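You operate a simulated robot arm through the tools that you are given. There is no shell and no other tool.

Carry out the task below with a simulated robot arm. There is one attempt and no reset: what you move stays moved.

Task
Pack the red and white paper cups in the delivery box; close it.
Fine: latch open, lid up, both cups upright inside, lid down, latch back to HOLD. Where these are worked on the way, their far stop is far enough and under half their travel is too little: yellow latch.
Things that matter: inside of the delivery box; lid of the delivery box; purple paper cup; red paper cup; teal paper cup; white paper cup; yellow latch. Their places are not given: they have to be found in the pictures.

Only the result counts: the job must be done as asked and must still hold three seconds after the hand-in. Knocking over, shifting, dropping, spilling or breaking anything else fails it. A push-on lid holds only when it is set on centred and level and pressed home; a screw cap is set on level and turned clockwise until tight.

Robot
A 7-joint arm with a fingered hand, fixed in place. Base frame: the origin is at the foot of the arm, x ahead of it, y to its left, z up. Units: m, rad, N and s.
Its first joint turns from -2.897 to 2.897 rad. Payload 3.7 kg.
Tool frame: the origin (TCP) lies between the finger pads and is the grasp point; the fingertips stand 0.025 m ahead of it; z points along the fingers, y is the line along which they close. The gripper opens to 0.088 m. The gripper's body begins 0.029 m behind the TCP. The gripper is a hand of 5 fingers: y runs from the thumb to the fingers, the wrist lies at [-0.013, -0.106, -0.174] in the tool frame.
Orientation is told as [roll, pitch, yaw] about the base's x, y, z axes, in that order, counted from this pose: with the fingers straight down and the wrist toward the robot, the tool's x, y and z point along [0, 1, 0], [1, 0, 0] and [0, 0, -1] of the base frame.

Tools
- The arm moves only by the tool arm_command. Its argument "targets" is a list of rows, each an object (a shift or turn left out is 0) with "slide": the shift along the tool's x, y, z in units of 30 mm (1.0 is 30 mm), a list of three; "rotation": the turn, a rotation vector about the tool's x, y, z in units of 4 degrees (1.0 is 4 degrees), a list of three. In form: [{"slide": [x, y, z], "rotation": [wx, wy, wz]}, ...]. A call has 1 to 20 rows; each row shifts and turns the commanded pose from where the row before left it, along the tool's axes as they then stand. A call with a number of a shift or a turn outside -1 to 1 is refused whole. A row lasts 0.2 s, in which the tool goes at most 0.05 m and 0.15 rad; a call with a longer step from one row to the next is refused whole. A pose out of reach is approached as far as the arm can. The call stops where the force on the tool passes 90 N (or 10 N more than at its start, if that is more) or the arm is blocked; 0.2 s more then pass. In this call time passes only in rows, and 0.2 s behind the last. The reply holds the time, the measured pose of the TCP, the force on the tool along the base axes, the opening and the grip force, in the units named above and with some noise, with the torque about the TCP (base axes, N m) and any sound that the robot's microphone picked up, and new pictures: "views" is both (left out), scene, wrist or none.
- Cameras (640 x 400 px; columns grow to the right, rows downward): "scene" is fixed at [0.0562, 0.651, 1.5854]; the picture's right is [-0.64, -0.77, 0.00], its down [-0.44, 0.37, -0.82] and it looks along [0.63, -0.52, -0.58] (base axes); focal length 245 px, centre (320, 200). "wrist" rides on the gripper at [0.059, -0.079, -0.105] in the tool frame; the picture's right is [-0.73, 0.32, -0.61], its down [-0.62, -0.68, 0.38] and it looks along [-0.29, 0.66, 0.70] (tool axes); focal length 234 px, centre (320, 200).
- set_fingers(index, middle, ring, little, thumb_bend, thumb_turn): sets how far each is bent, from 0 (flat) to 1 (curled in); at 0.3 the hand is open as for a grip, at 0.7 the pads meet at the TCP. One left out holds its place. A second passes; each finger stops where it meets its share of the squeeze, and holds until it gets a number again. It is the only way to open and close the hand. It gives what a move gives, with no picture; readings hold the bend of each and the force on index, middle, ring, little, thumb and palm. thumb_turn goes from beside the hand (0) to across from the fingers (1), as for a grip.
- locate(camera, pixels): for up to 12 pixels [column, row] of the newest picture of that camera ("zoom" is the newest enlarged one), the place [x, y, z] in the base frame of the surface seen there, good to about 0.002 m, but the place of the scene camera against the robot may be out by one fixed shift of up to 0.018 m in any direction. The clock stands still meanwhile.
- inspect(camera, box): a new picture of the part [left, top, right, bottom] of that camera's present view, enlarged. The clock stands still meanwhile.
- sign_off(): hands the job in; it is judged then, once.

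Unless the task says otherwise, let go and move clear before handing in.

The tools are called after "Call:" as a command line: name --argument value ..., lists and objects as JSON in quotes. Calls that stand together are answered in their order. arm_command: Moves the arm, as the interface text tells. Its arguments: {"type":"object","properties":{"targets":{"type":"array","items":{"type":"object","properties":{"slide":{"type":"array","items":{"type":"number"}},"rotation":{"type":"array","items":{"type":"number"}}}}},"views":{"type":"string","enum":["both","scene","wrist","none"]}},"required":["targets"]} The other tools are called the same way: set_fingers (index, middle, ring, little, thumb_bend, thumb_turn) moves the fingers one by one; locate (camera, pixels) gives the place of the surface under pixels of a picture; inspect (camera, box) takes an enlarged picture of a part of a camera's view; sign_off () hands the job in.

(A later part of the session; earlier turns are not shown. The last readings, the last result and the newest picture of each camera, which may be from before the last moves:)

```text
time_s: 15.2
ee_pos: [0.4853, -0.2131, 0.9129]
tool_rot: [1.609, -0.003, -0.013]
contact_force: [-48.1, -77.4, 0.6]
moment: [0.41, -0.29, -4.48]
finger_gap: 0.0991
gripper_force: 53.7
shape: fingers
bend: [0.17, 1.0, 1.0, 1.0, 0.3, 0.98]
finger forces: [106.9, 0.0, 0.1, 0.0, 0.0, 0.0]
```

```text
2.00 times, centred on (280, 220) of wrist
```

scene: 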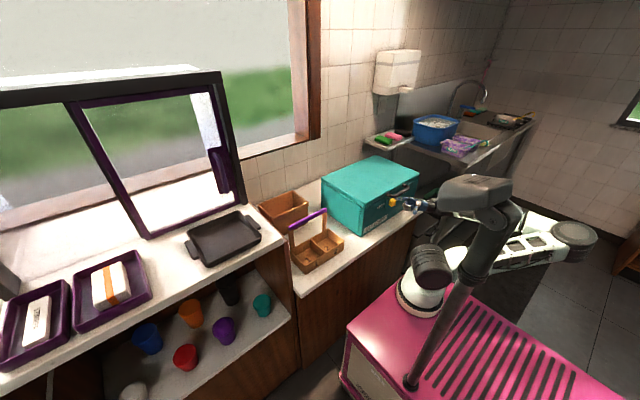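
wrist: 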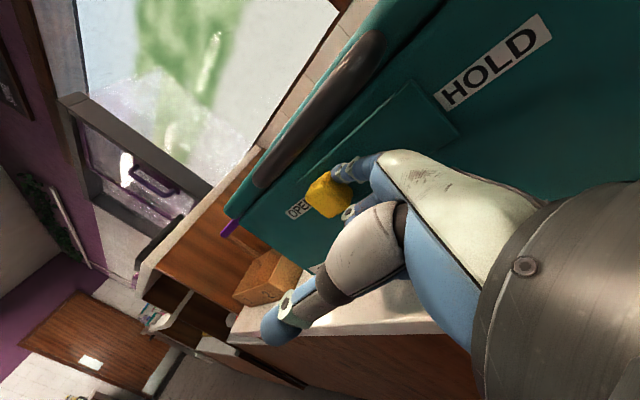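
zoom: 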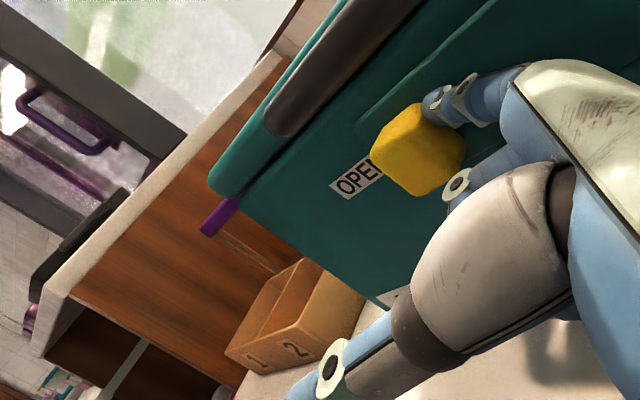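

The latch is at its far stop (77 N resisted, knob centre now y≈−0.193, moved 6 cm). I'll back the finger off the knob a little to unload.

Call:
arm_command --targets '[{"slide": [0, 0, -0.5]}, {"slide": [0, 0, -0.4]}]'

Call:
inspect --camera "wrist" --box '[200, 30, 440, 230]'

Call:
inspect --camera "scene" --box '[320, 140, 480, 240]'

```text
time_s: 15.8
ee_pos: [0.4856, -0.2319, 0.911]
tool_rot: [1.604, 0.001, 0.002]
contact_force: [-1.3, 0.2, -0.2]
moment: [0.01, 0.0, 0.0]
finger_gap: 0.0969
gripper_force: 0.0
shape: fingers
bend: [0.2, 1.0, 1.0, 1.0, 0.3, 0.98]
finger forces: [0.0, 0.0, 0.0, 0.0, 0.0, 0.1]
```

scene: 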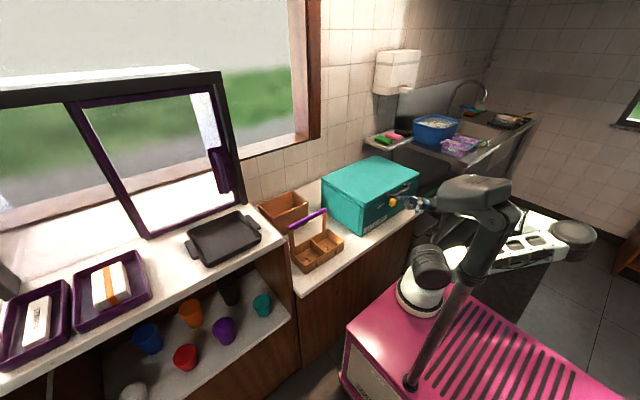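
wrist: 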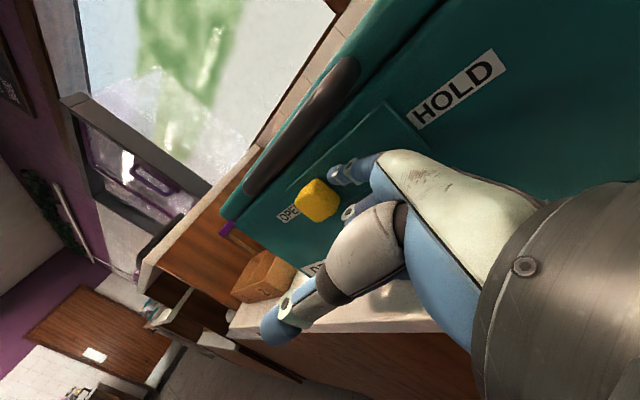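

```text
2.00 times, centred on (320, 130) of wrist
```

zoom: 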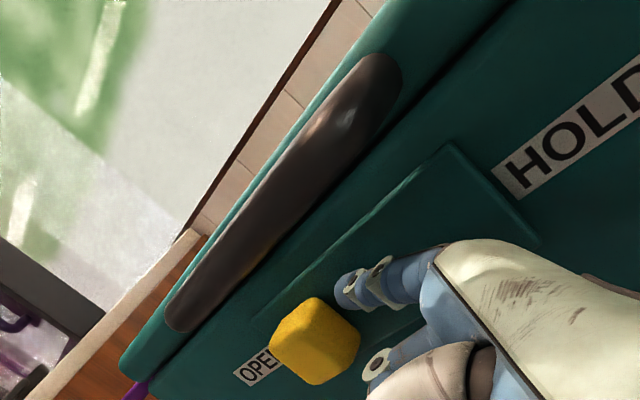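

```text
4.00 times, centred on (400, 190) of scene
```

zoom: 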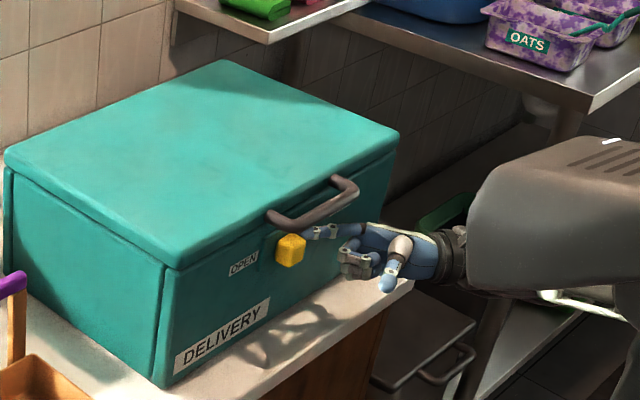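

The knob rests at OPEN and the box hasn't shifted; the index lies under the handle bar. I'll lift gently to contact the bar and raise the lid a few centimetres.

Call:
arm_command --targets '[{"slide": [0.4, 0, 0]}, {"slide": [0.4, 0.1, 0]}, {"slide": [0.4, 0.1, 0]}, {"slide": [0.4, 0.1, 0]}, {"slide": [0.4, 0.1, 0]}]'

Call:
inspect --camera "scene" --box '[320, 140, 480, 240]'

```text
time_s: 17.0
ee_pos: [0.4971, -0.2362, 0.971]
tool_rot: [1.605, 0.0, 0.0]
contact_force: [-3.7, -0.3, -1.6]
moment: [0.08, 0.07, -0.03]
finger_gap: 0.0936
gripper_force: 2.3
shape: fingers
bend: [0.22, 1.0, 1.0, 1.0, 0.3, 0.98]
finger forces: [4.0, 0.0, 0.0, 0.0, 0.0, 0.1]
```

scene: 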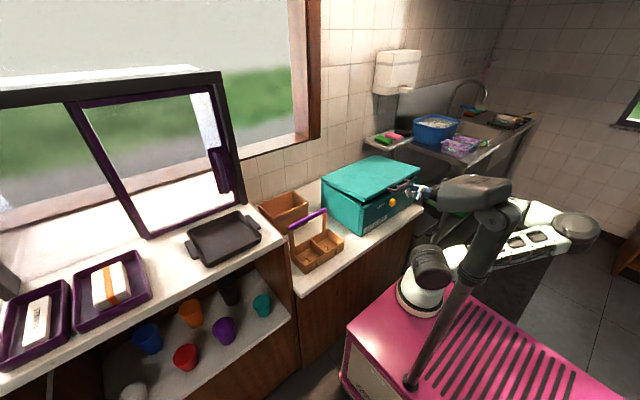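
wrist: 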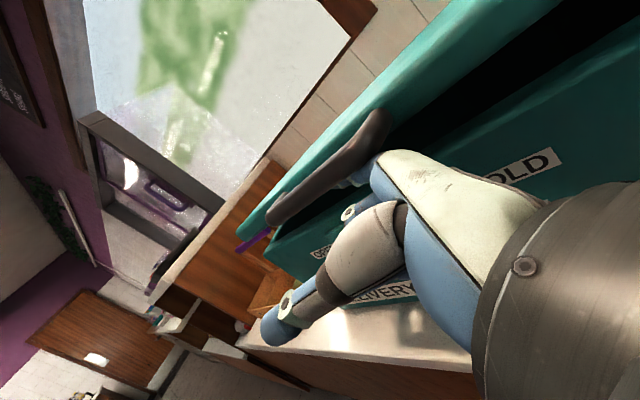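

```text
4.00 times, centred on (400, 190) of scene
```

zoom: 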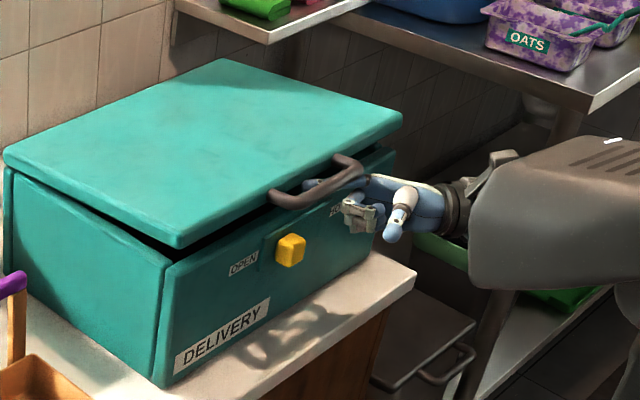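

The lid is rising on the index finger (about 6–7°), with only a few newtons. I'll continue along the hinge arc.

Call:
arm_command --targets '[{"slide": [0.44, 0.04, 0]}, {"slide": [0.44, 0.04, 0]}, {"slide": [0.44, 0.04, 0]}, {"slide": [0.44, 0.04, 0]}, {"slide": [0.41, 0.16, 0]}, {"slide": [0.41, 0.16, 0]}, {"slide": [0.41, 0.16, 0]}, {"slide": [0.41, 0.16, 0]}]'

Call:
inspect --camera "scene" --box '[320, 140, 480, 240]'

```text
time_s: 18.8
ee_pos: [0.5217, -0.24, 1.0728]
tool_rot: [1.607, 0.001, 0.001]
contact_force: [0.2, 1.4, -2.9]
moment: [0.09, 0.1, 0.05]
finger_gap: 0.0961
gripper_force: 1.2
shape: fingers
bend: [0.2, 1.0, 1.0, 1.0, 0.3, 0.98]
finger forces: [2.6, 0.0, 0.0, 0.1, 0.1, 0.1]
```

scene: 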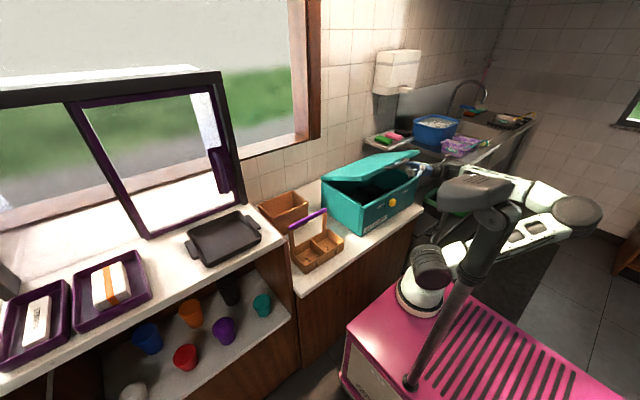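
wrist: 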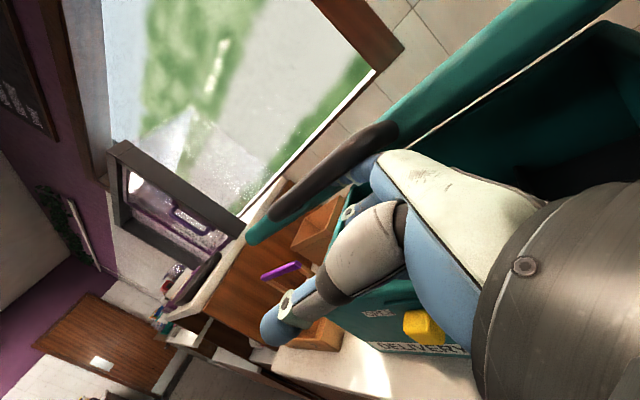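

```text
4.00 times, centred on (400, 190) of scene
```

zoom: 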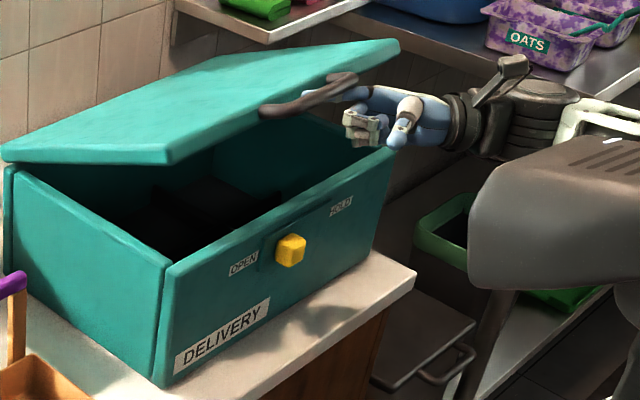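

The lid is about 25° open with light force (≈3 N). I'll continue on the arc toward ~50°.

Call:
arm_command --targets '[{"slide": [0.39, 0.21, 0]}, {"slide": [0.39, 0.21, 0]}, {"slide": [0.39, 0.22, 0]}, {"slide": [0.39, 0.22, 0]}, {"slide": [0.35, 0.28, 0]}, {"slide": [0.35, 0.28, 0]}, {"slide": [0.35, 0.28, 0]}, {"slide": [0.35, 0.28, 0]}]'

Call:
inspect --camera "scene" --box '[320, 130, 480, 230]'

```text
time_s: 20.6
ee_pos: [0.5805, -0.2432, 1.1625]
tool_rot: [1.608, 0.001, 0.002]
contact_force: [-0.4, 1.0, -3.5]
moment: [0.07, 0.12, 0.09]
finger_gap: 0.0964
gripper_force: 2.2
shape: fingers
bend: [0.2, 1.0, 1.0, 1.0, 0.3, 0.98]
finger forces: [3.3, 0.1, 0.0, 0.1, 0.0, 0.0]
```

scene: 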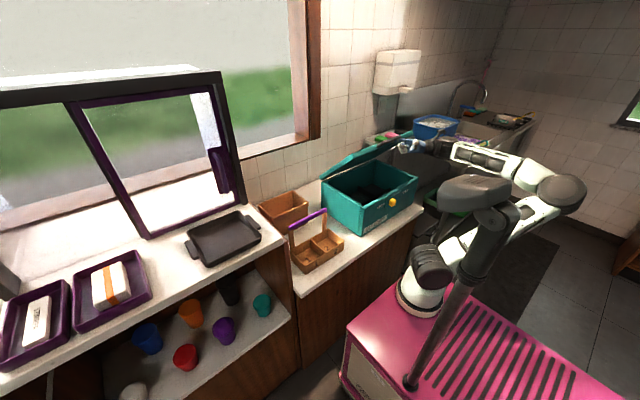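
wrist: 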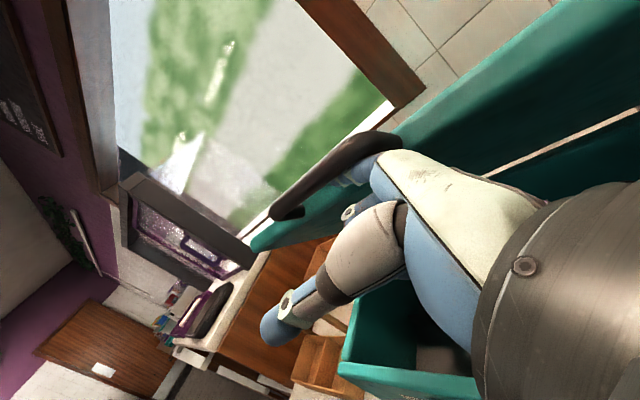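

```text
4.00 times, centred on (400, 180) of scene
```

zoom: 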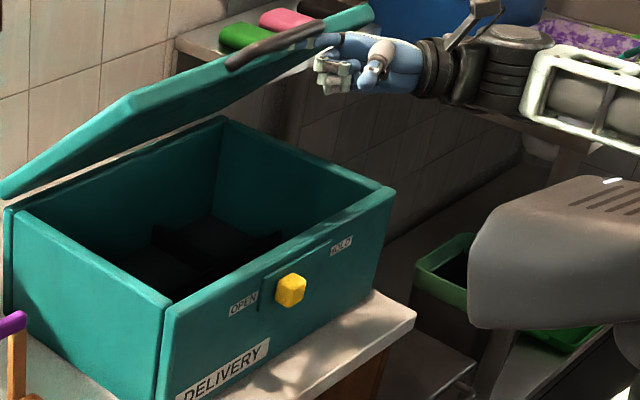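

The lid is near 47°. Continuing the arc toward ~67°.

Call:
arm_command --targets '[{"slide": [0.3, 0.33, 0]}, {"slide": [0.3, 0.33, 0]}, {"slide": [0.3, 0.33, 0]}, {"slide": [0.3, 0.33, 0]}, {"slide": [0.23, 0.38, 0]}, {"slide": [0.23, 0.38, 0]}, {"slide": [0.23, 0.38, 0]}, {"slide": [0.23, 0.38, 0]}]'

Call:
inspect --camera "scene" --box '[320, 110, 480, 210]'

```text
time_s: 22.4
ee_pos: [0.665, -0.2436, 1.2258]
tool_rot: [1.603, 0.001, 0.001]
contact_force: [0.3, 2.0, -3.3]
moment: [0.07, 0.15, 0.09]
finger_gap: 0.0956
gripper_force: 2.0
shape: fingers
bend: [0.2, 1.0, 1.0, 1.0, 0.3, 0.98]
finger forces: [3.9, 0.1, 0.0, 0.0, 0.0, 0.0]
```

scene: 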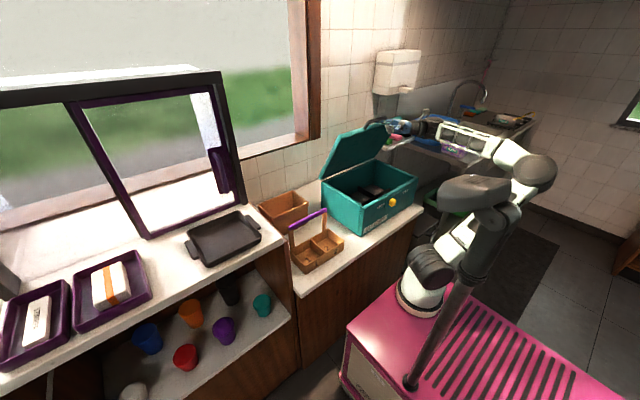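
wrist: 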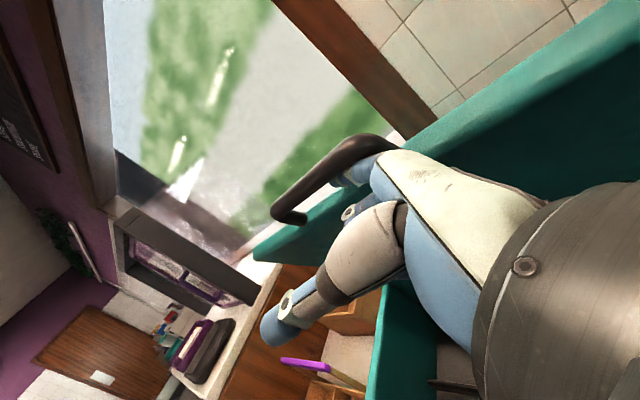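

```text
4.00 times, centred on (400, 160) of scene
```

zoom: 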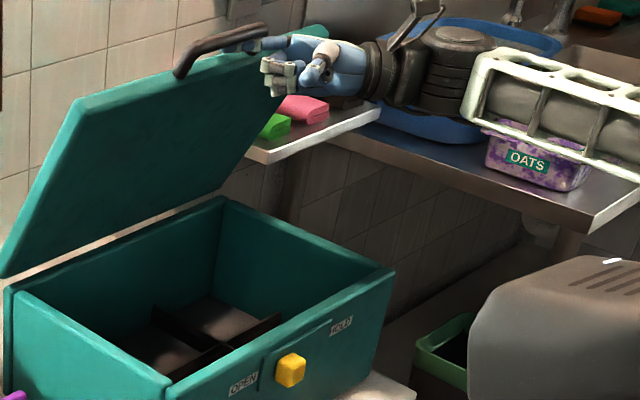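

The lid is near 65°, and I can now see a low dark divider inside the box. Continuing toward vertical.

Call:
arm_command --targets '[{"slide": [0.165, 0.42, 0]}, {"slide": [0.165, 0.42, 0]}, {"slide": [0.165, 0.42, 0]}, {"slide": [0.165, 0.42, 0]}, {"slide": [0.08, 0.46, 0]}, {"slide": [0.08, 0.46, 0]}, {"slide": [0.08, 0.46, 0]}, {"slide": [0.04, 0.46, 0]}, {"slide": [0.02, 0.46, 0]}]'

Call:
inspect --camera "scene" --box '[310, 100, 470, 200]'

```text
time_s: 24.4
ee_pos: [0.7851, -0.2455, 1.2563]
tool_rot: [1.604, 0.0, 0.0]
contact_force: [-0.8, 0.3, -2.3]
moment: [0.0, 0.1, -0.01]
finger_gap: 0.096
gripper_force: 1.4
shape: fingers
bend: [0.2, 1.0, 1.0, 1.0, 0.3, 0.98]
finger forces: [2.0, 0.0, 0.1, 0.0, 0.1, 0.0]
```

scene: 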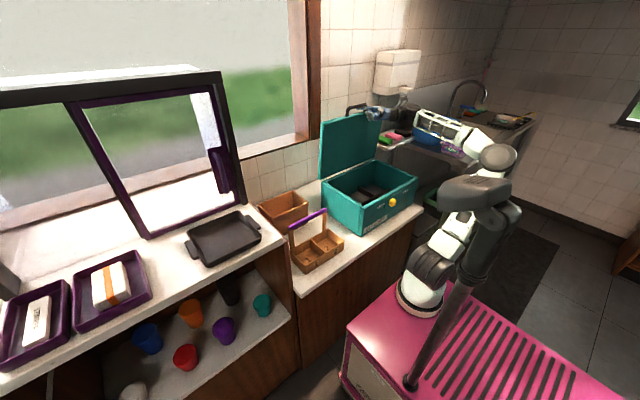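
wrist: 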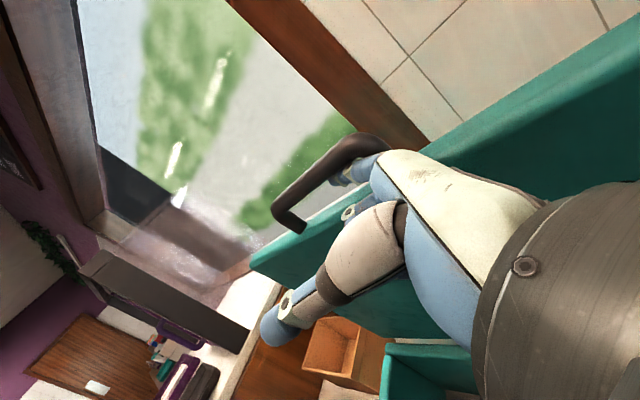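

```text
4.00 times, centred on (390, 150) of scene
```

zoom: 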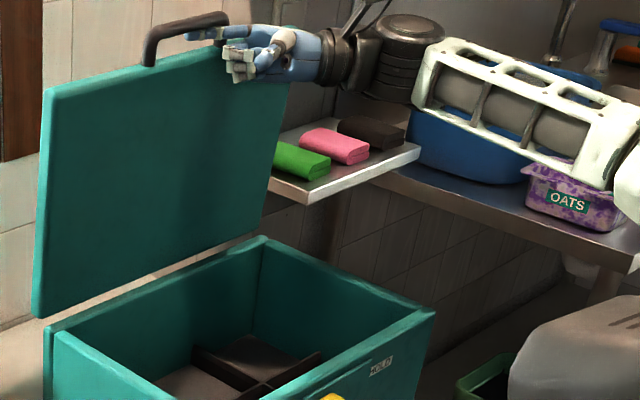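

The lid is about vertical. I'll push a bit further toward the wall to find its open stop.

Call:
arm_command --targets '[{"slide": [0, 0.4, 0]}, {"slide": [-0.03, 0.4, 0]}, {"slide": [-0.05, 0.4, 0]}]'

Call:
inspect --camera "scene" --box '[310, 100, 470, 200]'

```text
time_s: 25.2
ee_pos: [0.8214, -0.2446, 1.2535]
tool_rot: [1.605, 0.0, 0.0]
contact_force: [-0.7, 0.3, 0.3]
moment: [-0.03, -0.03, -0.03]
finger_gap: 0.096
gripper_force: 1.0
shape: fingers
bend: [0.2, 1.0, 1.0, 1.0, 0.3, 0.98]
finger forces: [1.6, 0.0, 0.0, 0.1, 0.0, 0.0]
```

scene: 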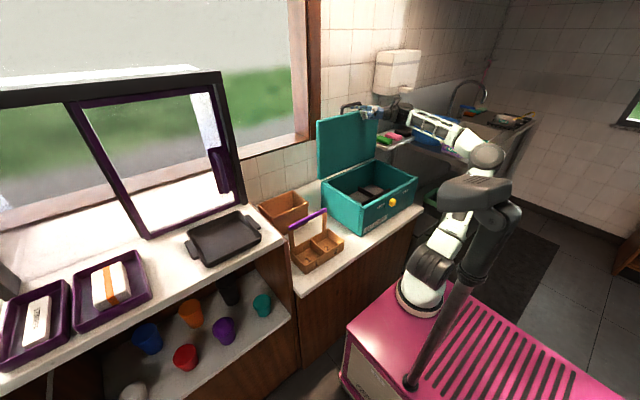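
wrist: 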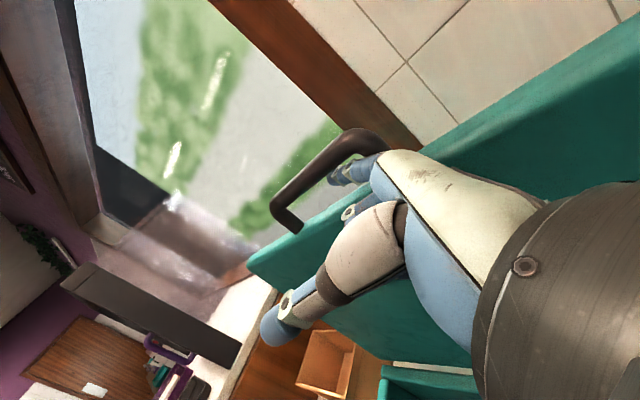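

```text
4.00 times, centred on (390, 150) of scene
```

zoom: 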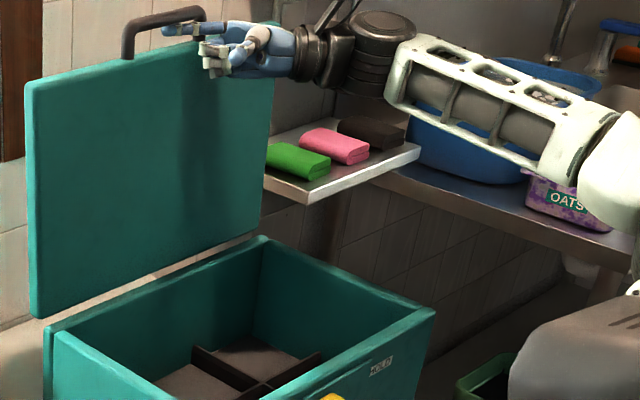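

Call:
locate --camera "zoom" --pixels '[[60, 290], [60, 100], [150, 260], [150, 100], [120, 30], [25, 60], [15, 250], [45, 330], [255, 345], [300, 365], [210, 350], [200, 380]]'

Call:
arm_command --targets '[{"slide": [-0.05, 0.3, 0]}, {"slide": [-0.05, 0.3, 0]}]'

Call:
inspect --camera "scene" --box '[310, 100, 470, 200]'

```text
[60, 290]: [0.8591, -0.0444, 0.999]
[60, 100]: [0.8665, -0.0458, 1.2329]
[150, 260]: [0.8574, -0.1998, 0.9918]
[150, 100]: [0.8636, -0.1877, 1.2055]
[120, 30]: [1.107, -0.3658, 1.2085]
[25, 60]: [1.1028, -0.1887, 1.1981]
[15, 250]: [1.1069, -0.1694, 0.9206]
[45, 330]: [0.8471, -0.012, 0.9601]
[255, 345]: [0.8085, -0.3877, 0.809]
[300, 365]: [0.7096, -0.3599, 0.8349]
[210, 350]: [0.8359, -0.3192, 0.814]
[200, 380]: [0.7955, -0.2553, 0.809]
```

```text
time_s: 25.8
ee_pos: [0.8395, -0.2456, 1.2493]
tool_rot: [1.604, -0.002, 0.001]
contact_force: [-1.6, 0.8, -0.4]
moment: [-0.02, -0.03, 0.01]
finger_gap: 0.0958
gripper_force: 0.4
shape: fingers
bend: [0.2, 1.0, 1.0, 1.0, 0.3, 0.98]
finger forces: [1.3, 0.0, 0.0, 0.0, 0.0, 0.0]
```

scene: 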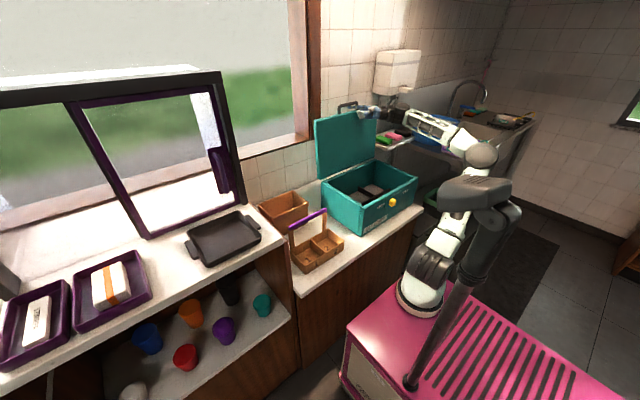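
wrist: 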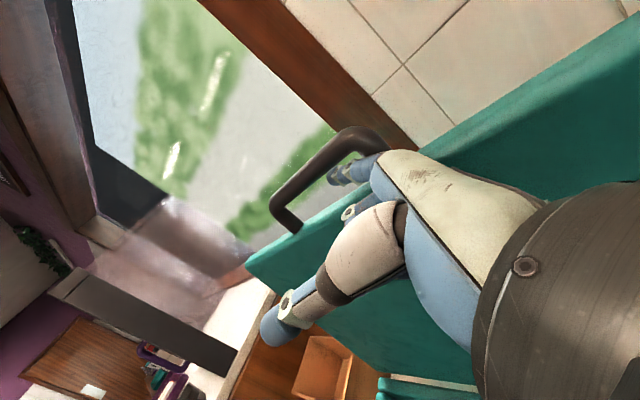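

```text
4.00 times, centred on (390, 150) of scene
```

zoom: 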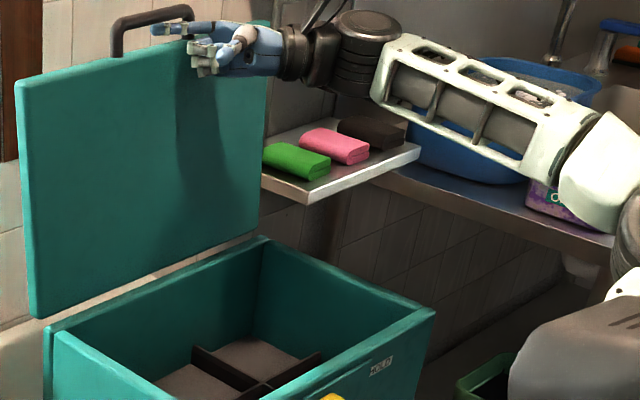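

The lid passed vertical (≈95°), and the wall is far behind (x≈1.10). I'll push a bit more to its stop so it rests open.

Call:
arm_command --targets '[{"slide": [-0.08, 0.4, 0]}, {"slide": [-0.08, 0.4, 0]}, {"slide": [-0.1, 0.4, 0]}, {"slide": [-0.1, 0.4, 0]}]'

Call:
inspect --camera "scene" --box '[310, 100, 470, 200]'

```text
time_s: 26.9
ee_pos: [0.8784, -0.2449, 1.2434]
tool_rot: [1.604, -0.004, 0.013]
contact_force: [-85.8, 1.6, -9.0]
moment: [0.45, 1.33, -4.16]
finger_gap: 0.0955
gripper_force: 41.8
shape: fingers
bend: [0.21, 1.0, 1.0, 1.0, 0.3, 0.98]
finger forces: [1.8, 77.6, 3.5, 0.0, 0.0, 0.1]
stopped in row 4: the force on the tool passed its limit at 98 N (the readings are from after the stop); the commanded pose is now the measured one
```

scene: 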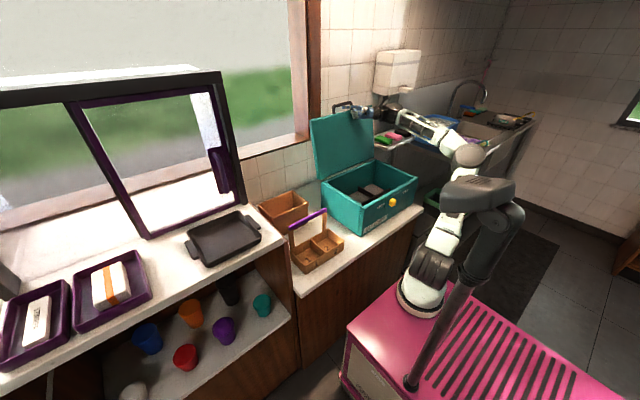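
wrist: 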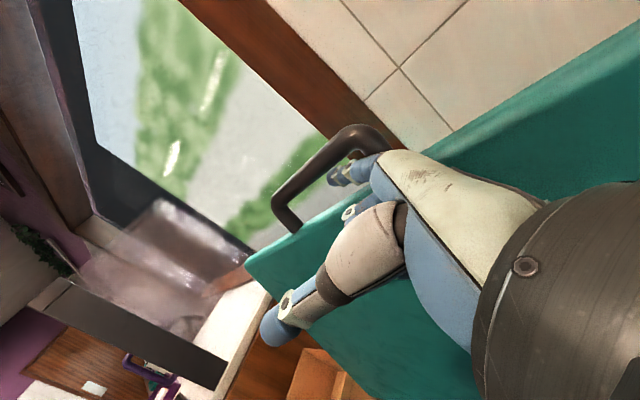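

```text
4.00 times, centred on (390, 150) of scene
```

zoom: 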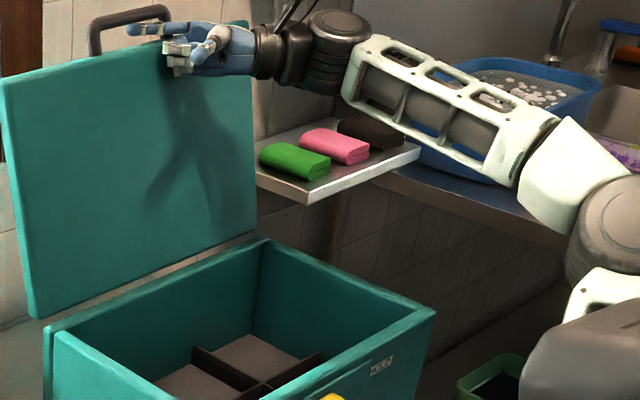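

The lid hit its open stop (98 N, ≈103°) and stays past vertical. I'll withdraw the hand gently in −x, watching that the finger doesn't drag the handle.

Call:
arm_command --targets '[{"slide": [0, -0.3, 0]}, {"slide": [0, -0.3, 0]}, {"slide": [0, -0.3, -0.1]}, {"slide": [0, -0.3, -0.1]}]'

Call:
inspect --camera "scene" --box '[310, 100, 470, 200]'

```text
time_s: 27.9
ee_pos: [0.8477, -0.2486, 1.2386]
tool_rot: [1.603, -0.001, 0.008]
contact_force: [0.4, 0.2, -0.6]
moment: [-0.02, 0.0, 0.04]
finger_gap: 0.0964
gripper_force: 0.1
shape: fingers
bend: [0.2, 1.0, 1.0, 1.0, 0.3, 0.98]
finger forces: [0.0, 0.0, 0.0, 0.0, 0.0, 0.0]
```

scene: 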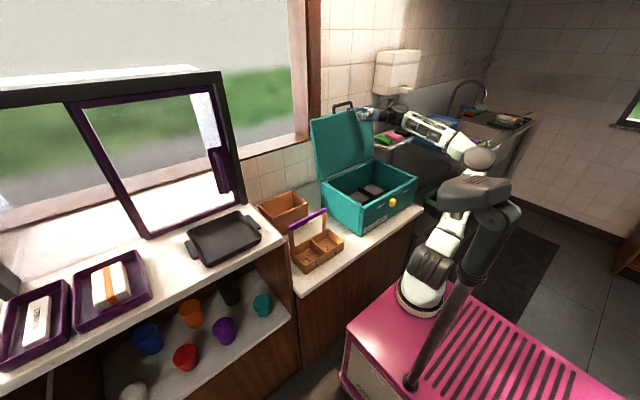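
wrist: 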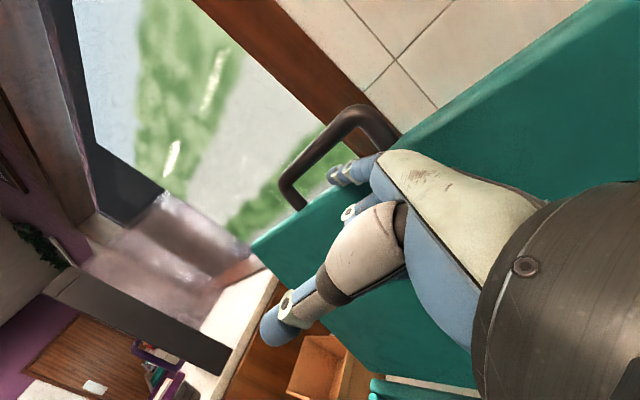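

```text
4.00 times, centred on (390, 150) of scene
```

zoom: 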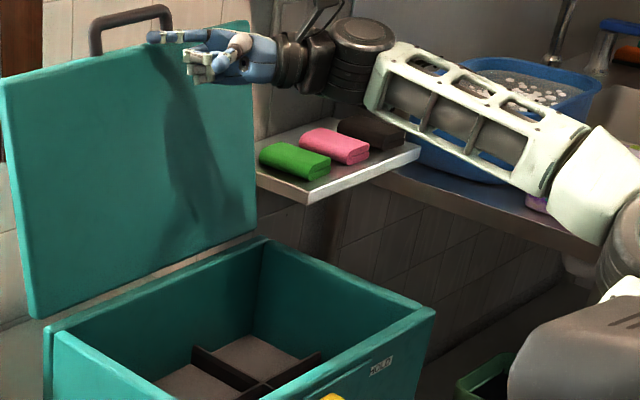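

The lid stays open and the hand is free. Now I'll measure the cups carefully in the scene view while the view is unobstructed.

Call:
inspect --camera "scene" --box '[100, 280, 292, 400]'

Call:
locate --camera "zoom" --pixels '[[285, 225], [242, 255], [330, 220], [283, 300], [262, 305], [315, 270], [260, 218], [312, 200], [60, 385], [110, 370], [137, 380], [80, 355]]'

```text
3.33 times, centred on (196, 340) of scene
```

zoom: 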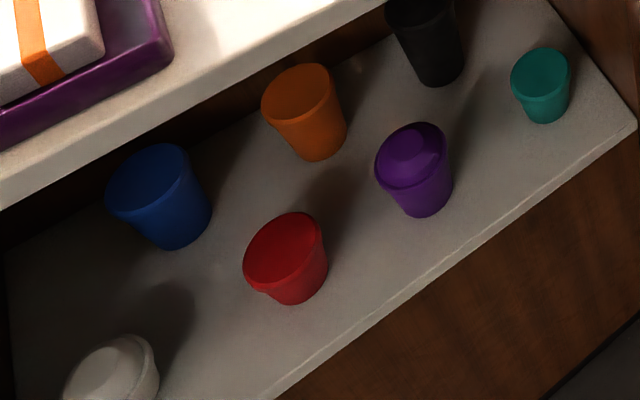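

```text
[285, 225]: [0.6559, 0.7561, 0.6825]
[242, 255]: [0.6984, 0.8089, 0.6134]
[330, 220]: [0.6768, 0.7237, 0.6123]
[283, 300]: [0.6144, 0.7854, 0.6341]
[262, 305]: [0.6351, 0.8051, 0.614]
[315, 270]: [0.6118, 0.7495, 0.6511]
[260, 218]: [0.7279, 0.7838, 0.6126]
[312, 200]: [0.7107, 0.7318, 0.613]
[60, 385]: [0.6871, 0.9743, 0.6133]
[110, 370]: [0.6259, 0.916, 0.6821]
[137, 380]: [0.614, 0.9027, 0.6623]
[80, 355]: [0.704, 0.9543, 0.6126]
```

Call:
locate --camera "zoom" --pixels '[[249, 258], [318, 232], [300, 216], [262, 278], [285, 250], [270, 232], [310, 255], [290, 270], [270, 296], [300, 290], [325, 262], [290, 303]]'

Call:
inspect --camera "scene" --box '[100, 340, 196, 400]'

Call:
locate --camera "zoom" --pixels '[[200, 300], [240, 330], [270, 350], [170, 320], [130, 360], [150, 390], [230, 380], [255, 385], [205, 340], [180, 370], [120, 380], [265, 375]]'

```text
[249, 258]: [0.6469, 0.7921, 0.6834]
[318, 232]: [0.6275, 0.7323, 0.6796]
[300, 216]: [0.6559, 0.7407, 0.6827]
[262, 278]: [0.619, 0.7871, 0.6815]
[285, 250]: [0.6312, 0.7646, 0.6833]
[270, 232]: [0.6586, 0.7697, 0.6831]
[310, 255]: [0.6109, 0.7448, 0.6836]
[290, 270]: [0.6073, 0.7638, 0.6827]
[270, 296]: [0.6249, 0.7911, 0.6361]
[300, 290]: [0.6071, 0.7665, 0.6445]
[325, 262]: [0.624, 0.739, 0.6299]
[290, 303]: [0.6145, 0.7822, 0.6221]
```

```text
6.67 times, centred on (148, 370) of scene
```

zoom: 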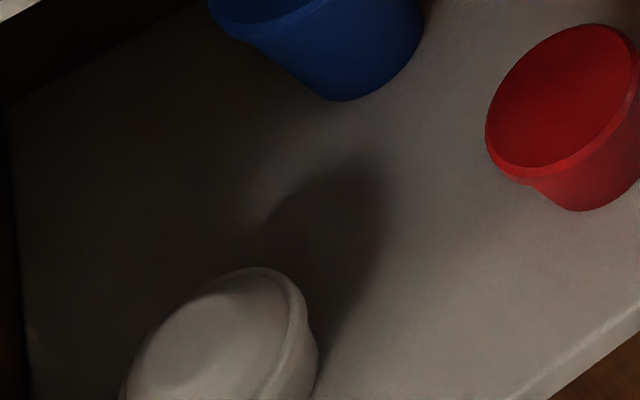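

```text
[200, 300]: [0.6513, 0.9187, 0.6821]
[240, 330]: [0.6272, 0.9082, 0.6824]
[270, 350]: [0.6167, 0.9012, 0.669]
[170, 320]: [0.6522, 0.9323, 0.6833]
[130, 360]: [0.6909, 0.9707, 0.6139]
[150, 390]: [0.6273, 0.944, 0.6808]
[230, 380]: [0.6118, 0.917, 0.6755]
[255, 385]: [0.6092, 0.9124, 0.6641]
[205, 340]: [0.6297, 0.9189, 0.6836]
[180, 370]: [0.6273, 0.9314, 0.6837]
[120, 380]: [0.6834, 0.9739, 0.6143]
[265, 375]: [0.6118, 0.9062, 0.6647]
```

Red cup: centre ≈(0.630, 0.763), top z≈0.671; white: ≈(0.629, 0.926), top z≈0.671; shelf z≈0.601. I'll estimate the arm's link lengths to judge the reach to the white cup.

Call:
locate --camera "scene" --pixels '[[480, 157], [490, 150], [430, 268], [428, 250], [455, 235], [465, 215], [445, 135], [395, 113], [420, 120], [405, 110], [415, 295], [470, 165]]'

Call:
inspect --camera "scene" --box '[370, 90, 530, 330]'

Call:
locate --camera "scene" --pixels '[[100, 335], [100, 342], [150, 310], [150, 316], [200, 285], [200, 290], [50, 360], [50, 368], [280, 256], [270, 250], [30, 370], [240, 265]]'

```text
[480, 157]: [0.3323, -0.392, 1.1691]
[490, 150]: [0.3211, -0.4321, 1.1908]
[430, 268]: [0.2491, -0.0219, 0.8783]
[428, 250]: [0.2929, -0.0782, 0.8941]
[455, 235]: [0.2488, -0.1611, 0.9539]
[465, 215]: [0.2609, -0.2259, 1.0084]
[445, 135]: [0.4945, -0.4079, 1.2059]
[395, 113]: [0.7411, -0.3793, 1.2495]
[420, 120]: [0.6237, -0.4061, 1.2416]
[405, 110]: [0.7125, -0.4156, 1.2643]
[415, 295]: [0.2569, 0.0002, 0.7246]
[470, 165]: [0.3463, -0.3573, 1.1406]
```

```text
1.67 times, centred on (450, 210) of scene
```

zoom: 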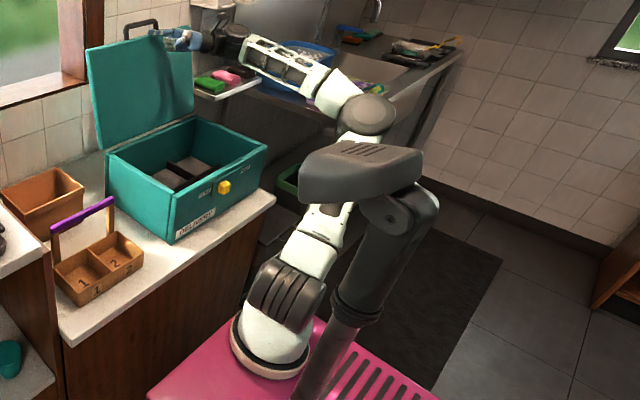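

```text
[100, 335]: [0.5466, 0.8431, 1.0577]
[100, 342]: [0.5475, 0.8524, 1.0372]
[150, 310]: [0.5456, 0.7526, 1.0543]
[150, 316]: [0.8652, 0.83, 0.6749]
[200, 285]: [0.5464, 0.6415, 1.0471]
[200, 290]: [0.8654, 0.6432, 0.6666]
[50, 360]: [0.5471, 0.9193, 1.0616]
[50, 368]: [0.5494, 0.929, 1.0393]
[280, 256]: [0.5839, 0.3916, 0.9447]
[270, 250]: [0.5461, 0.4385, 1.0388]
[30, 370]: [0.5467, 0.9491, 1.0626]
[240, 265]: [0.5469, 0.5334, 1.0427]
```

Counter underside is at z≈1.02 with its edge at x≈0.542, and the arm links are ~0.46 and ~0.44 m. Before swinging left, I'll measure the mast head, the box rim/divider and that the box has not shifted.

Call:
locate --camera "scene" --pixels '[[441, 192], [450, 200], [475, 178], [510, 183], [512, 205], [495, 215], [480, 260], [465, 290], [450, 183], [490, 178]]'

Call:
inspect --camera "scene" --box '[310, 140, 430, 240]'

Call:
locate --camera "zoom" --pixels '[[210, 270], [70, 165], [290, 75], [450, 150], [240, 180], [200, 200], [280, 155], [320, 165], [230, 140], [190, 160], [300, 180], [270, 200]]'

```text
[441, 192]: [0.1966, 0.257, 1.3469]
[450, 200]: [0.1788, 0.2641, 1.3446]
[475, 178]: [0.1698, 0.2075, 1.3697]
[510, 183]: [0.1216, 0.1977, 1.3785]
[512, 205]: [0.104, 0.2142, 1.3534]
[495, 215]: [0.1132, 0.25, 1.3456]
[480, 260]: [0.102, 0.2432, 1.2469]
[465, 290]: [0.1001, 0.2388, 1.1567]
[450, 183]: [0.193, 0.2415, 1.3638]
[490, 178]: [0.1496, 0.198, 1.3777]
```

```text
4.00 times, centred on (370, 190) of scene
```

zoom: 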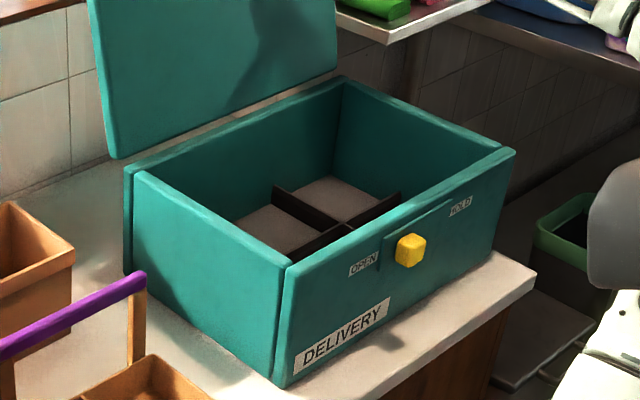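

```text
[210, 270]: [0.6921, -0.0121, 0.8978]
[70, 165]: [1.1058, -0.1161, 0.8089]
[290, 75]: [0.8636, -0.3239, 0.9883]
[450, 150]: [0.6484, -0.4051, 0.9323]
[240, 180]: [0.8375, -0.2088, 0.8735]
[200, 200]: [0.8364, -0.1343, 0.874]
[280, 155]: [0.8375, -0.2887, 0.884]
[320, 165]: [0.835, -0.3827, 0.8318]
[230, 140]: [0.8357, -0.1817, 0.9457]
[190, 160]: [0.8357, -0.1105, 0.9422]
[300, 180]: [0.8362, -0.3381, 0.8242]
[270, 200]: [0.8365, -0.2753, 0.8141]
```

Call:
locate --camera "zoom" --pixels '[[275, 187], [310, 208], [345, 228], [370, 212], [398, 197], [320, 240], [290, 255], [335, 195], [265, 225], [350, 205], [240, 215], [335, 85]]'

Call:
arm_command --targets '[{"slide": [0, -1, 0]}, {"slide": [0, -1, 0]}, {"slide": [0, -1, 0]}, {"slide": [0, -1, 0]}, {"slide": [0, -1, 0]}, {"slide": [0, -1, 0]}, {"slide": [0, -1, 0]}, {"slide": [0, -1, 0]}, {"slide": [0, -1, 0]}, {"slide": [0, -1, 0]}]'

Call:
set_fingers --index 0.3 --middle 0.3 --ring 0.3 --little 0.3 --thumb_bend 0.3

```text
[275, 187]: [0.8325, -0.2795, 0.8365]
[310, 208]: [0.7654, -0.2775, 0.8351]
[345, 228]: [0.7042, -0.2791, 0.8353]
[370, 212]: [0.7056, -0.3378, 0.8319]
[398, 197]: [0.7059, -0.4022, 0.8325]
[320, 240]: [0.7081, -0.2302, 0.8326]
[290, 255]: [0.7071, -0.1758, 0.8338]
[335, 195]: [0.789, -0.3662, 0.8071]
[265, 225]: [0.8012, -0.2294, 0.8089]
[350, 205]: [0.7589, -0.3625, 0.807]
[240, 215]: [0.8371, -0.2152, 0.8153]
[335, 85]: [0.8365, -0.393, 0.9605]
```

```text
time_s: 30.1
ee_pos: [0.5487, -0.2534, 1.2401]
tool_rot: [1.603, 0.001, 0.01]
contact_force: [0.2, -0.1, -0.8]
moment: [0.03, -0.02, -0.03]
finger_gap: 0.0965
gripper_force: 0.1
shape: fingers
bend: [0.2, 1.0, 1.0, 1.0, 0.3, 0.98]
finger forces: [0.0, 0.0, 0.0, 0.1, 0.1, 0.1]
```

scene: 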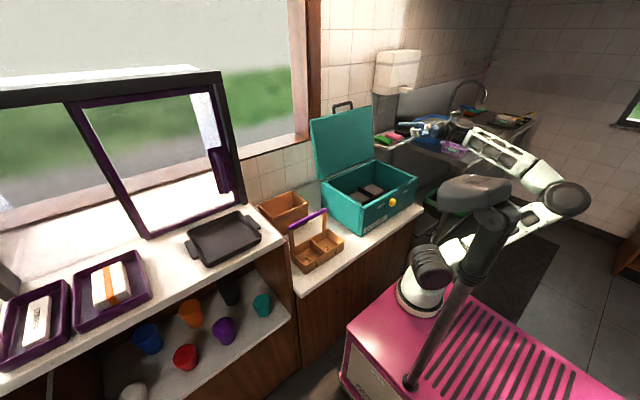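
wrist: 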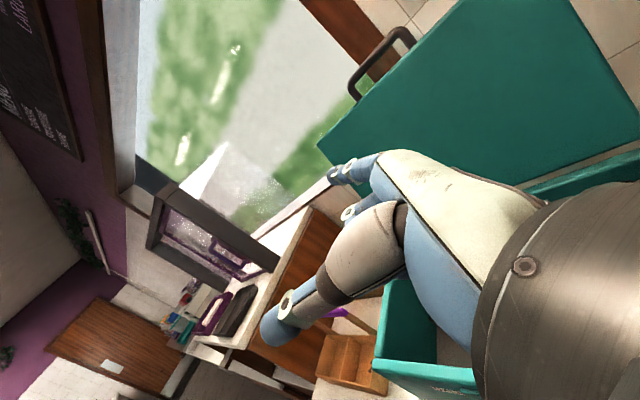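

```text
time_s: 31.1
ee_pos: [0.5493, -0.2529, 1.2391]
tool_rot: [1.603, -0.001, 0.006]
contact_force: [0.3, 0.0, -0.5]
moment: [-0.03, 0.0, 0.03]
finger_gap: 0.0847
gripper_force: 0.2
shape: fingers
bend: [0.3, 0.3, 0.3, 0.3, 0.3, 0.98]
finger forces: [0.1, 0.0, 0.1, 0.1, 0.1, 0.0]
```

The fingers are reopened and the hand is clear in front of the open box; dividers sit at y≈−0.279 and x≈0.702 (low, z≈0.82). Now I'll unroll the hand back to fingers-down.

Call:
arm_command --targets '[{"rotation": [0, -1, 0]}, {"rotation": [0, -1, 0]}, {"rotation": [0, -1, 0]}, {"rotation": [0, -1, 0]}, {"rotation": [0, -1, 0]}, {"rotation": [0, -1, 0]}, {"rotation": [0, -1, 0]}, {"rotation": [0, -1, 0]}, {"rotation": [0, -1, 0]}, {"rotation": [0, -1, 0]}, {"rotation": [0, -1, 0]}, {"rotation": [0, -1, 0]}, {"rotation": [0, -1, 0]}, {"rotation": [0, -1, 0]}, {"rotation": [0, -1, 0]}, {"rotation": [0, -1, 0]}, {"rotation": [0, -1, 0]}, {"rotation": [0, -1, 0]}, {"rotation": [0, -1, 0]}, {"rotation": [0, -1, 0]}]'

```text
time_s: 35.3
ee_pos: [0.5485, -0.2515, 1.2383]
tool_rot: [0.208, -0.002, 0.007]
contact_force: [-0.6, 0.2, 0.1]
moment: [0.02, 0.03, 0.01]
finger_gap: 0.0847
gripper_force: 0.1
shape: fingers
bend: [0.3, 0.3, 0.3, 0.3, 0.3, 0.98]
finger forces: [0.0, 0.1, 0.1, 0.0, 0.1, 0.1]
```

scene: 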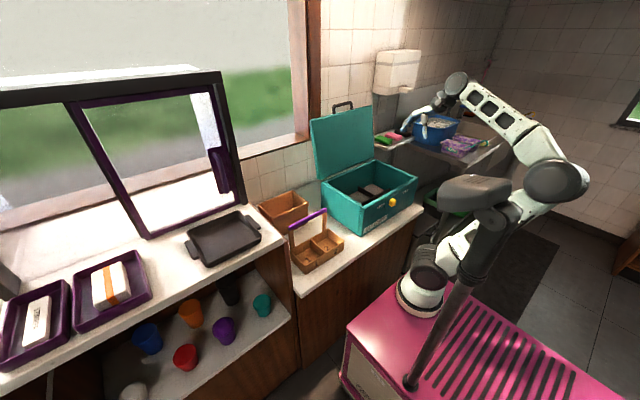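
wrist: 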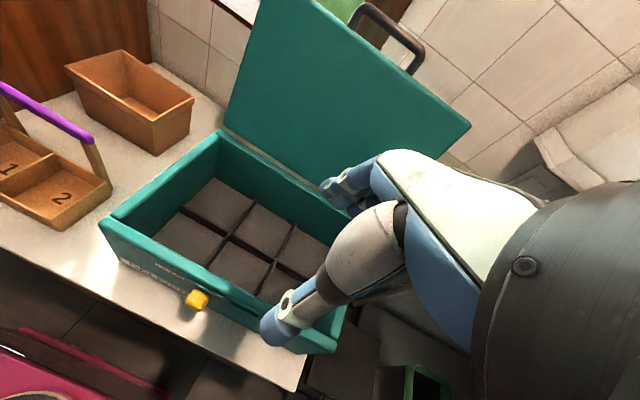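

This view shows the box interior: a 3×2 grid of low dividers. I'll measure it with the wrist camera.

Call:
inspect --camera "wrist" --box '[90, 120, 370, 360]'

Call:
locate --camera "wrist" --pixels '[[220, 205], [262, 230], [300, 255], [190, 240], [240, 270], [231, 238], [275, 262], [225, 135], [110, 222], [205, 165], [255, 203], [320, 240]]'

```text
1.67 times, centred on (230, 240) of wrist
```

zoom: 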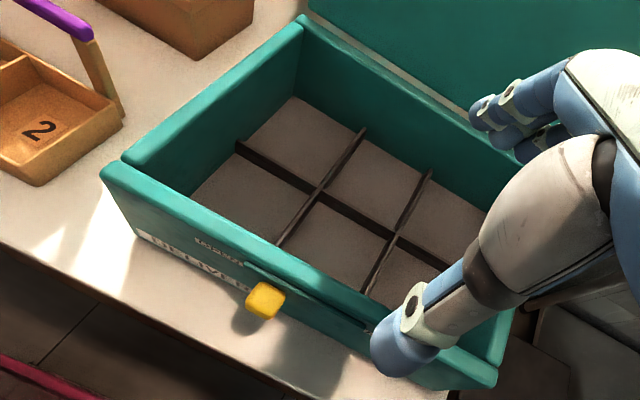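

```text
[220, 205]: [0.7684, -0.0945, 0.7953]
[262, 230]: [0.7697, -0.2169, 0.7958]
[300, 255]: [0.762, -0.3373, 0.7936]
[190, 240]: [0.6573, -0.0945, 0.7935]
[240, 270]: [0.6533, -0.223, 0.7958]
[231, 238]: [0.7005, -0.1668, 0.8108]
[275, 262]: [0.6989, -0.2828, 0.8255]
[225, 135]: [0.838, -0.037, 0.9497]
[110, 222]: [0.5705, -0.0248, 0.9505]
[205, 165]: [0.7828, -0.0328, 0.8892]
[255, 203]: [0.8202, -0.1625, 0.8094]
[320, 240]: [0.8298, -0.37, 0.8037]
```

Floor z≈0.795, compartments about 0.125 m square, walls top at z≈0.95. Now I'll finish levelling the hand and swing toward the left, high above the counters.

Call:
arm_command --targets '[{"rotation": [0, -1, 0]}, {"rotation": [0, -1, 0]}, {"rotation": [0, -0.98, 0]}, {"slide": [1, 0.1, 0]}, {"slide": [1, 0.1, 0], "rotation": [0, 0, -1]}, {"slide": [1, 0, 0], "rotation": [0, 0, -1]}, {"slide": [1, 0, 0], "rotation": [0, 0, -1]}, {"slide": [1, 0, 0], "rotation": [0, 0, -1]}, {"slide": [1, 0, 0], "rotation": [0, 0, -1]}, {"slide": [1, 0.2, 0], "rotation": [0, 0, -1]}, {"slide": [1, 0.3, 0], "rotation": [0, 0, -1]}, {"slide": [1, 0.4, 0], "rotation": [0, 0, -1]}, {"slide": [1, 0.5, 0], "rotation": [0, 0, -1]}]'

```text
time_s: 38.1
ee_pos: [0.5145, 0.0539, 1.2381]
tool_rot: [0.0, 0.0, 0.638]
contact_force: [0.6, 0.1, -0.3]
moment: [-0.03, 0.0, -0.02]
finger_gap: 0.0847
gripper_force: 0.0
shape: fingers
bend: [0.3, 0.3, 0.3, 0.3, 0.3, 0.98]
finger forces: [0.0, 0.1, 0.0, 0.0, 0.0, 0.0]
```

scene: 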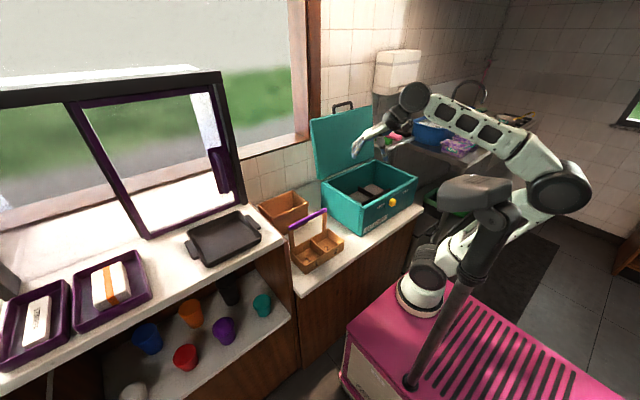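
wrist: 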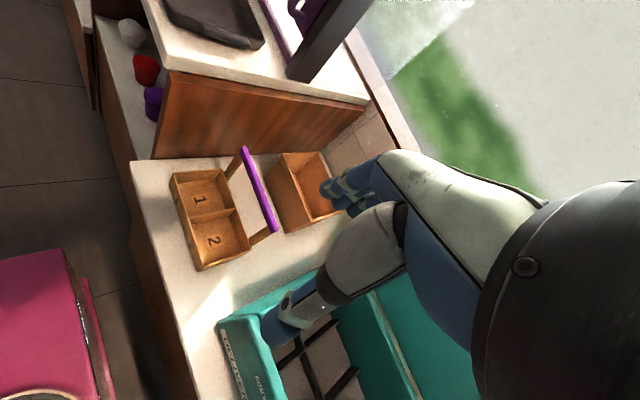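

Going well; the wrist view shows white (130,33), red (145,70) and purple (153,100) ahead. I'll check the elbow position relative to the mast before swinging further.

Call:
locate --camera "scene" --pixels '[[560, 185], [535, 165], [545, 200], [415, 95], [445, 110], [500, 140]]'

Call:
arm_command --targets '[{"slide": [1, 0.65, 0], "rotation": [0, 0, -0.33]}, {"slide": [1, 0.65, 0], "rotation": [0, 0, -0.33]}, {"slide": [1, 0.65, 0], "rotation": [0, 0, -0.33]}, {"slide": [1, 0.65, 0], "rotation": [0, 0, -0.33]}, {"slide": [1, 0.65, 0], "rotation": [0, 0, -0.33]}, {"slide": [0.93, 0.76, 0], "rotation": [0, 0, -0.33]}, {"slide": [0.93, 0.76, 0], "rotation": [0, 0, -0.33]}]'

```text
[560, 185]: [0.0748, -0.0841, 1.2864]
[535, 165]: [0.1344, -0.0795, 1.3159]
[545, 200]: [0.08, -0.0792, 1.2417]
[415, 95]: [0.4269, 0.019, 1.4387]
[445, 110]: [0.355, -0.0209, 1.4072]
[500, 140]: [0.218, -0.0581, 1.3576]
```

```text
time_s: 39.7
ee_pos: [0.4921, 0.3018, 1.2394]
tool_rot: [-0.001, -0.002, 0.798]
contact_force: [-0.2, -1.3, -0.6]
moment: [0.02, 0.02, 0.04]
finger_gap: 0.0845
gripper_force: 0.0
shape: fingers
bend: [0.3, 0.3, 0.3, 0.3, 0.3, 0.98]
finger forces: [0.1, 0.1, 0.1, 0.1, 0.0, 0.1]
```

scene: 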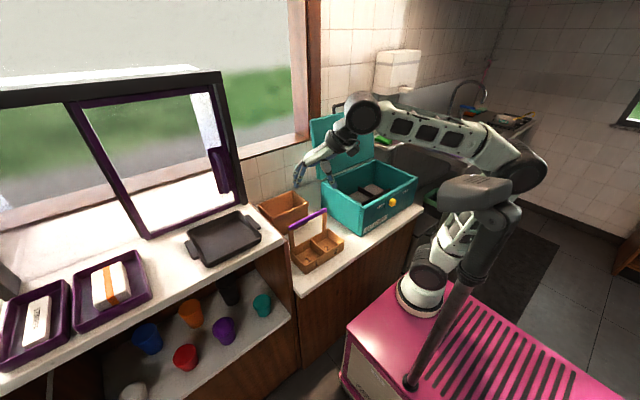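
wrist: 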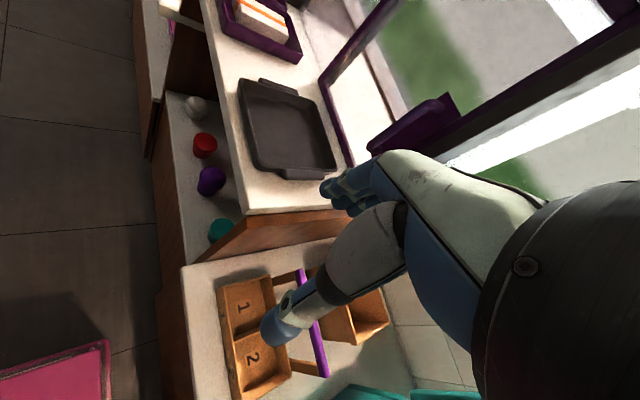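

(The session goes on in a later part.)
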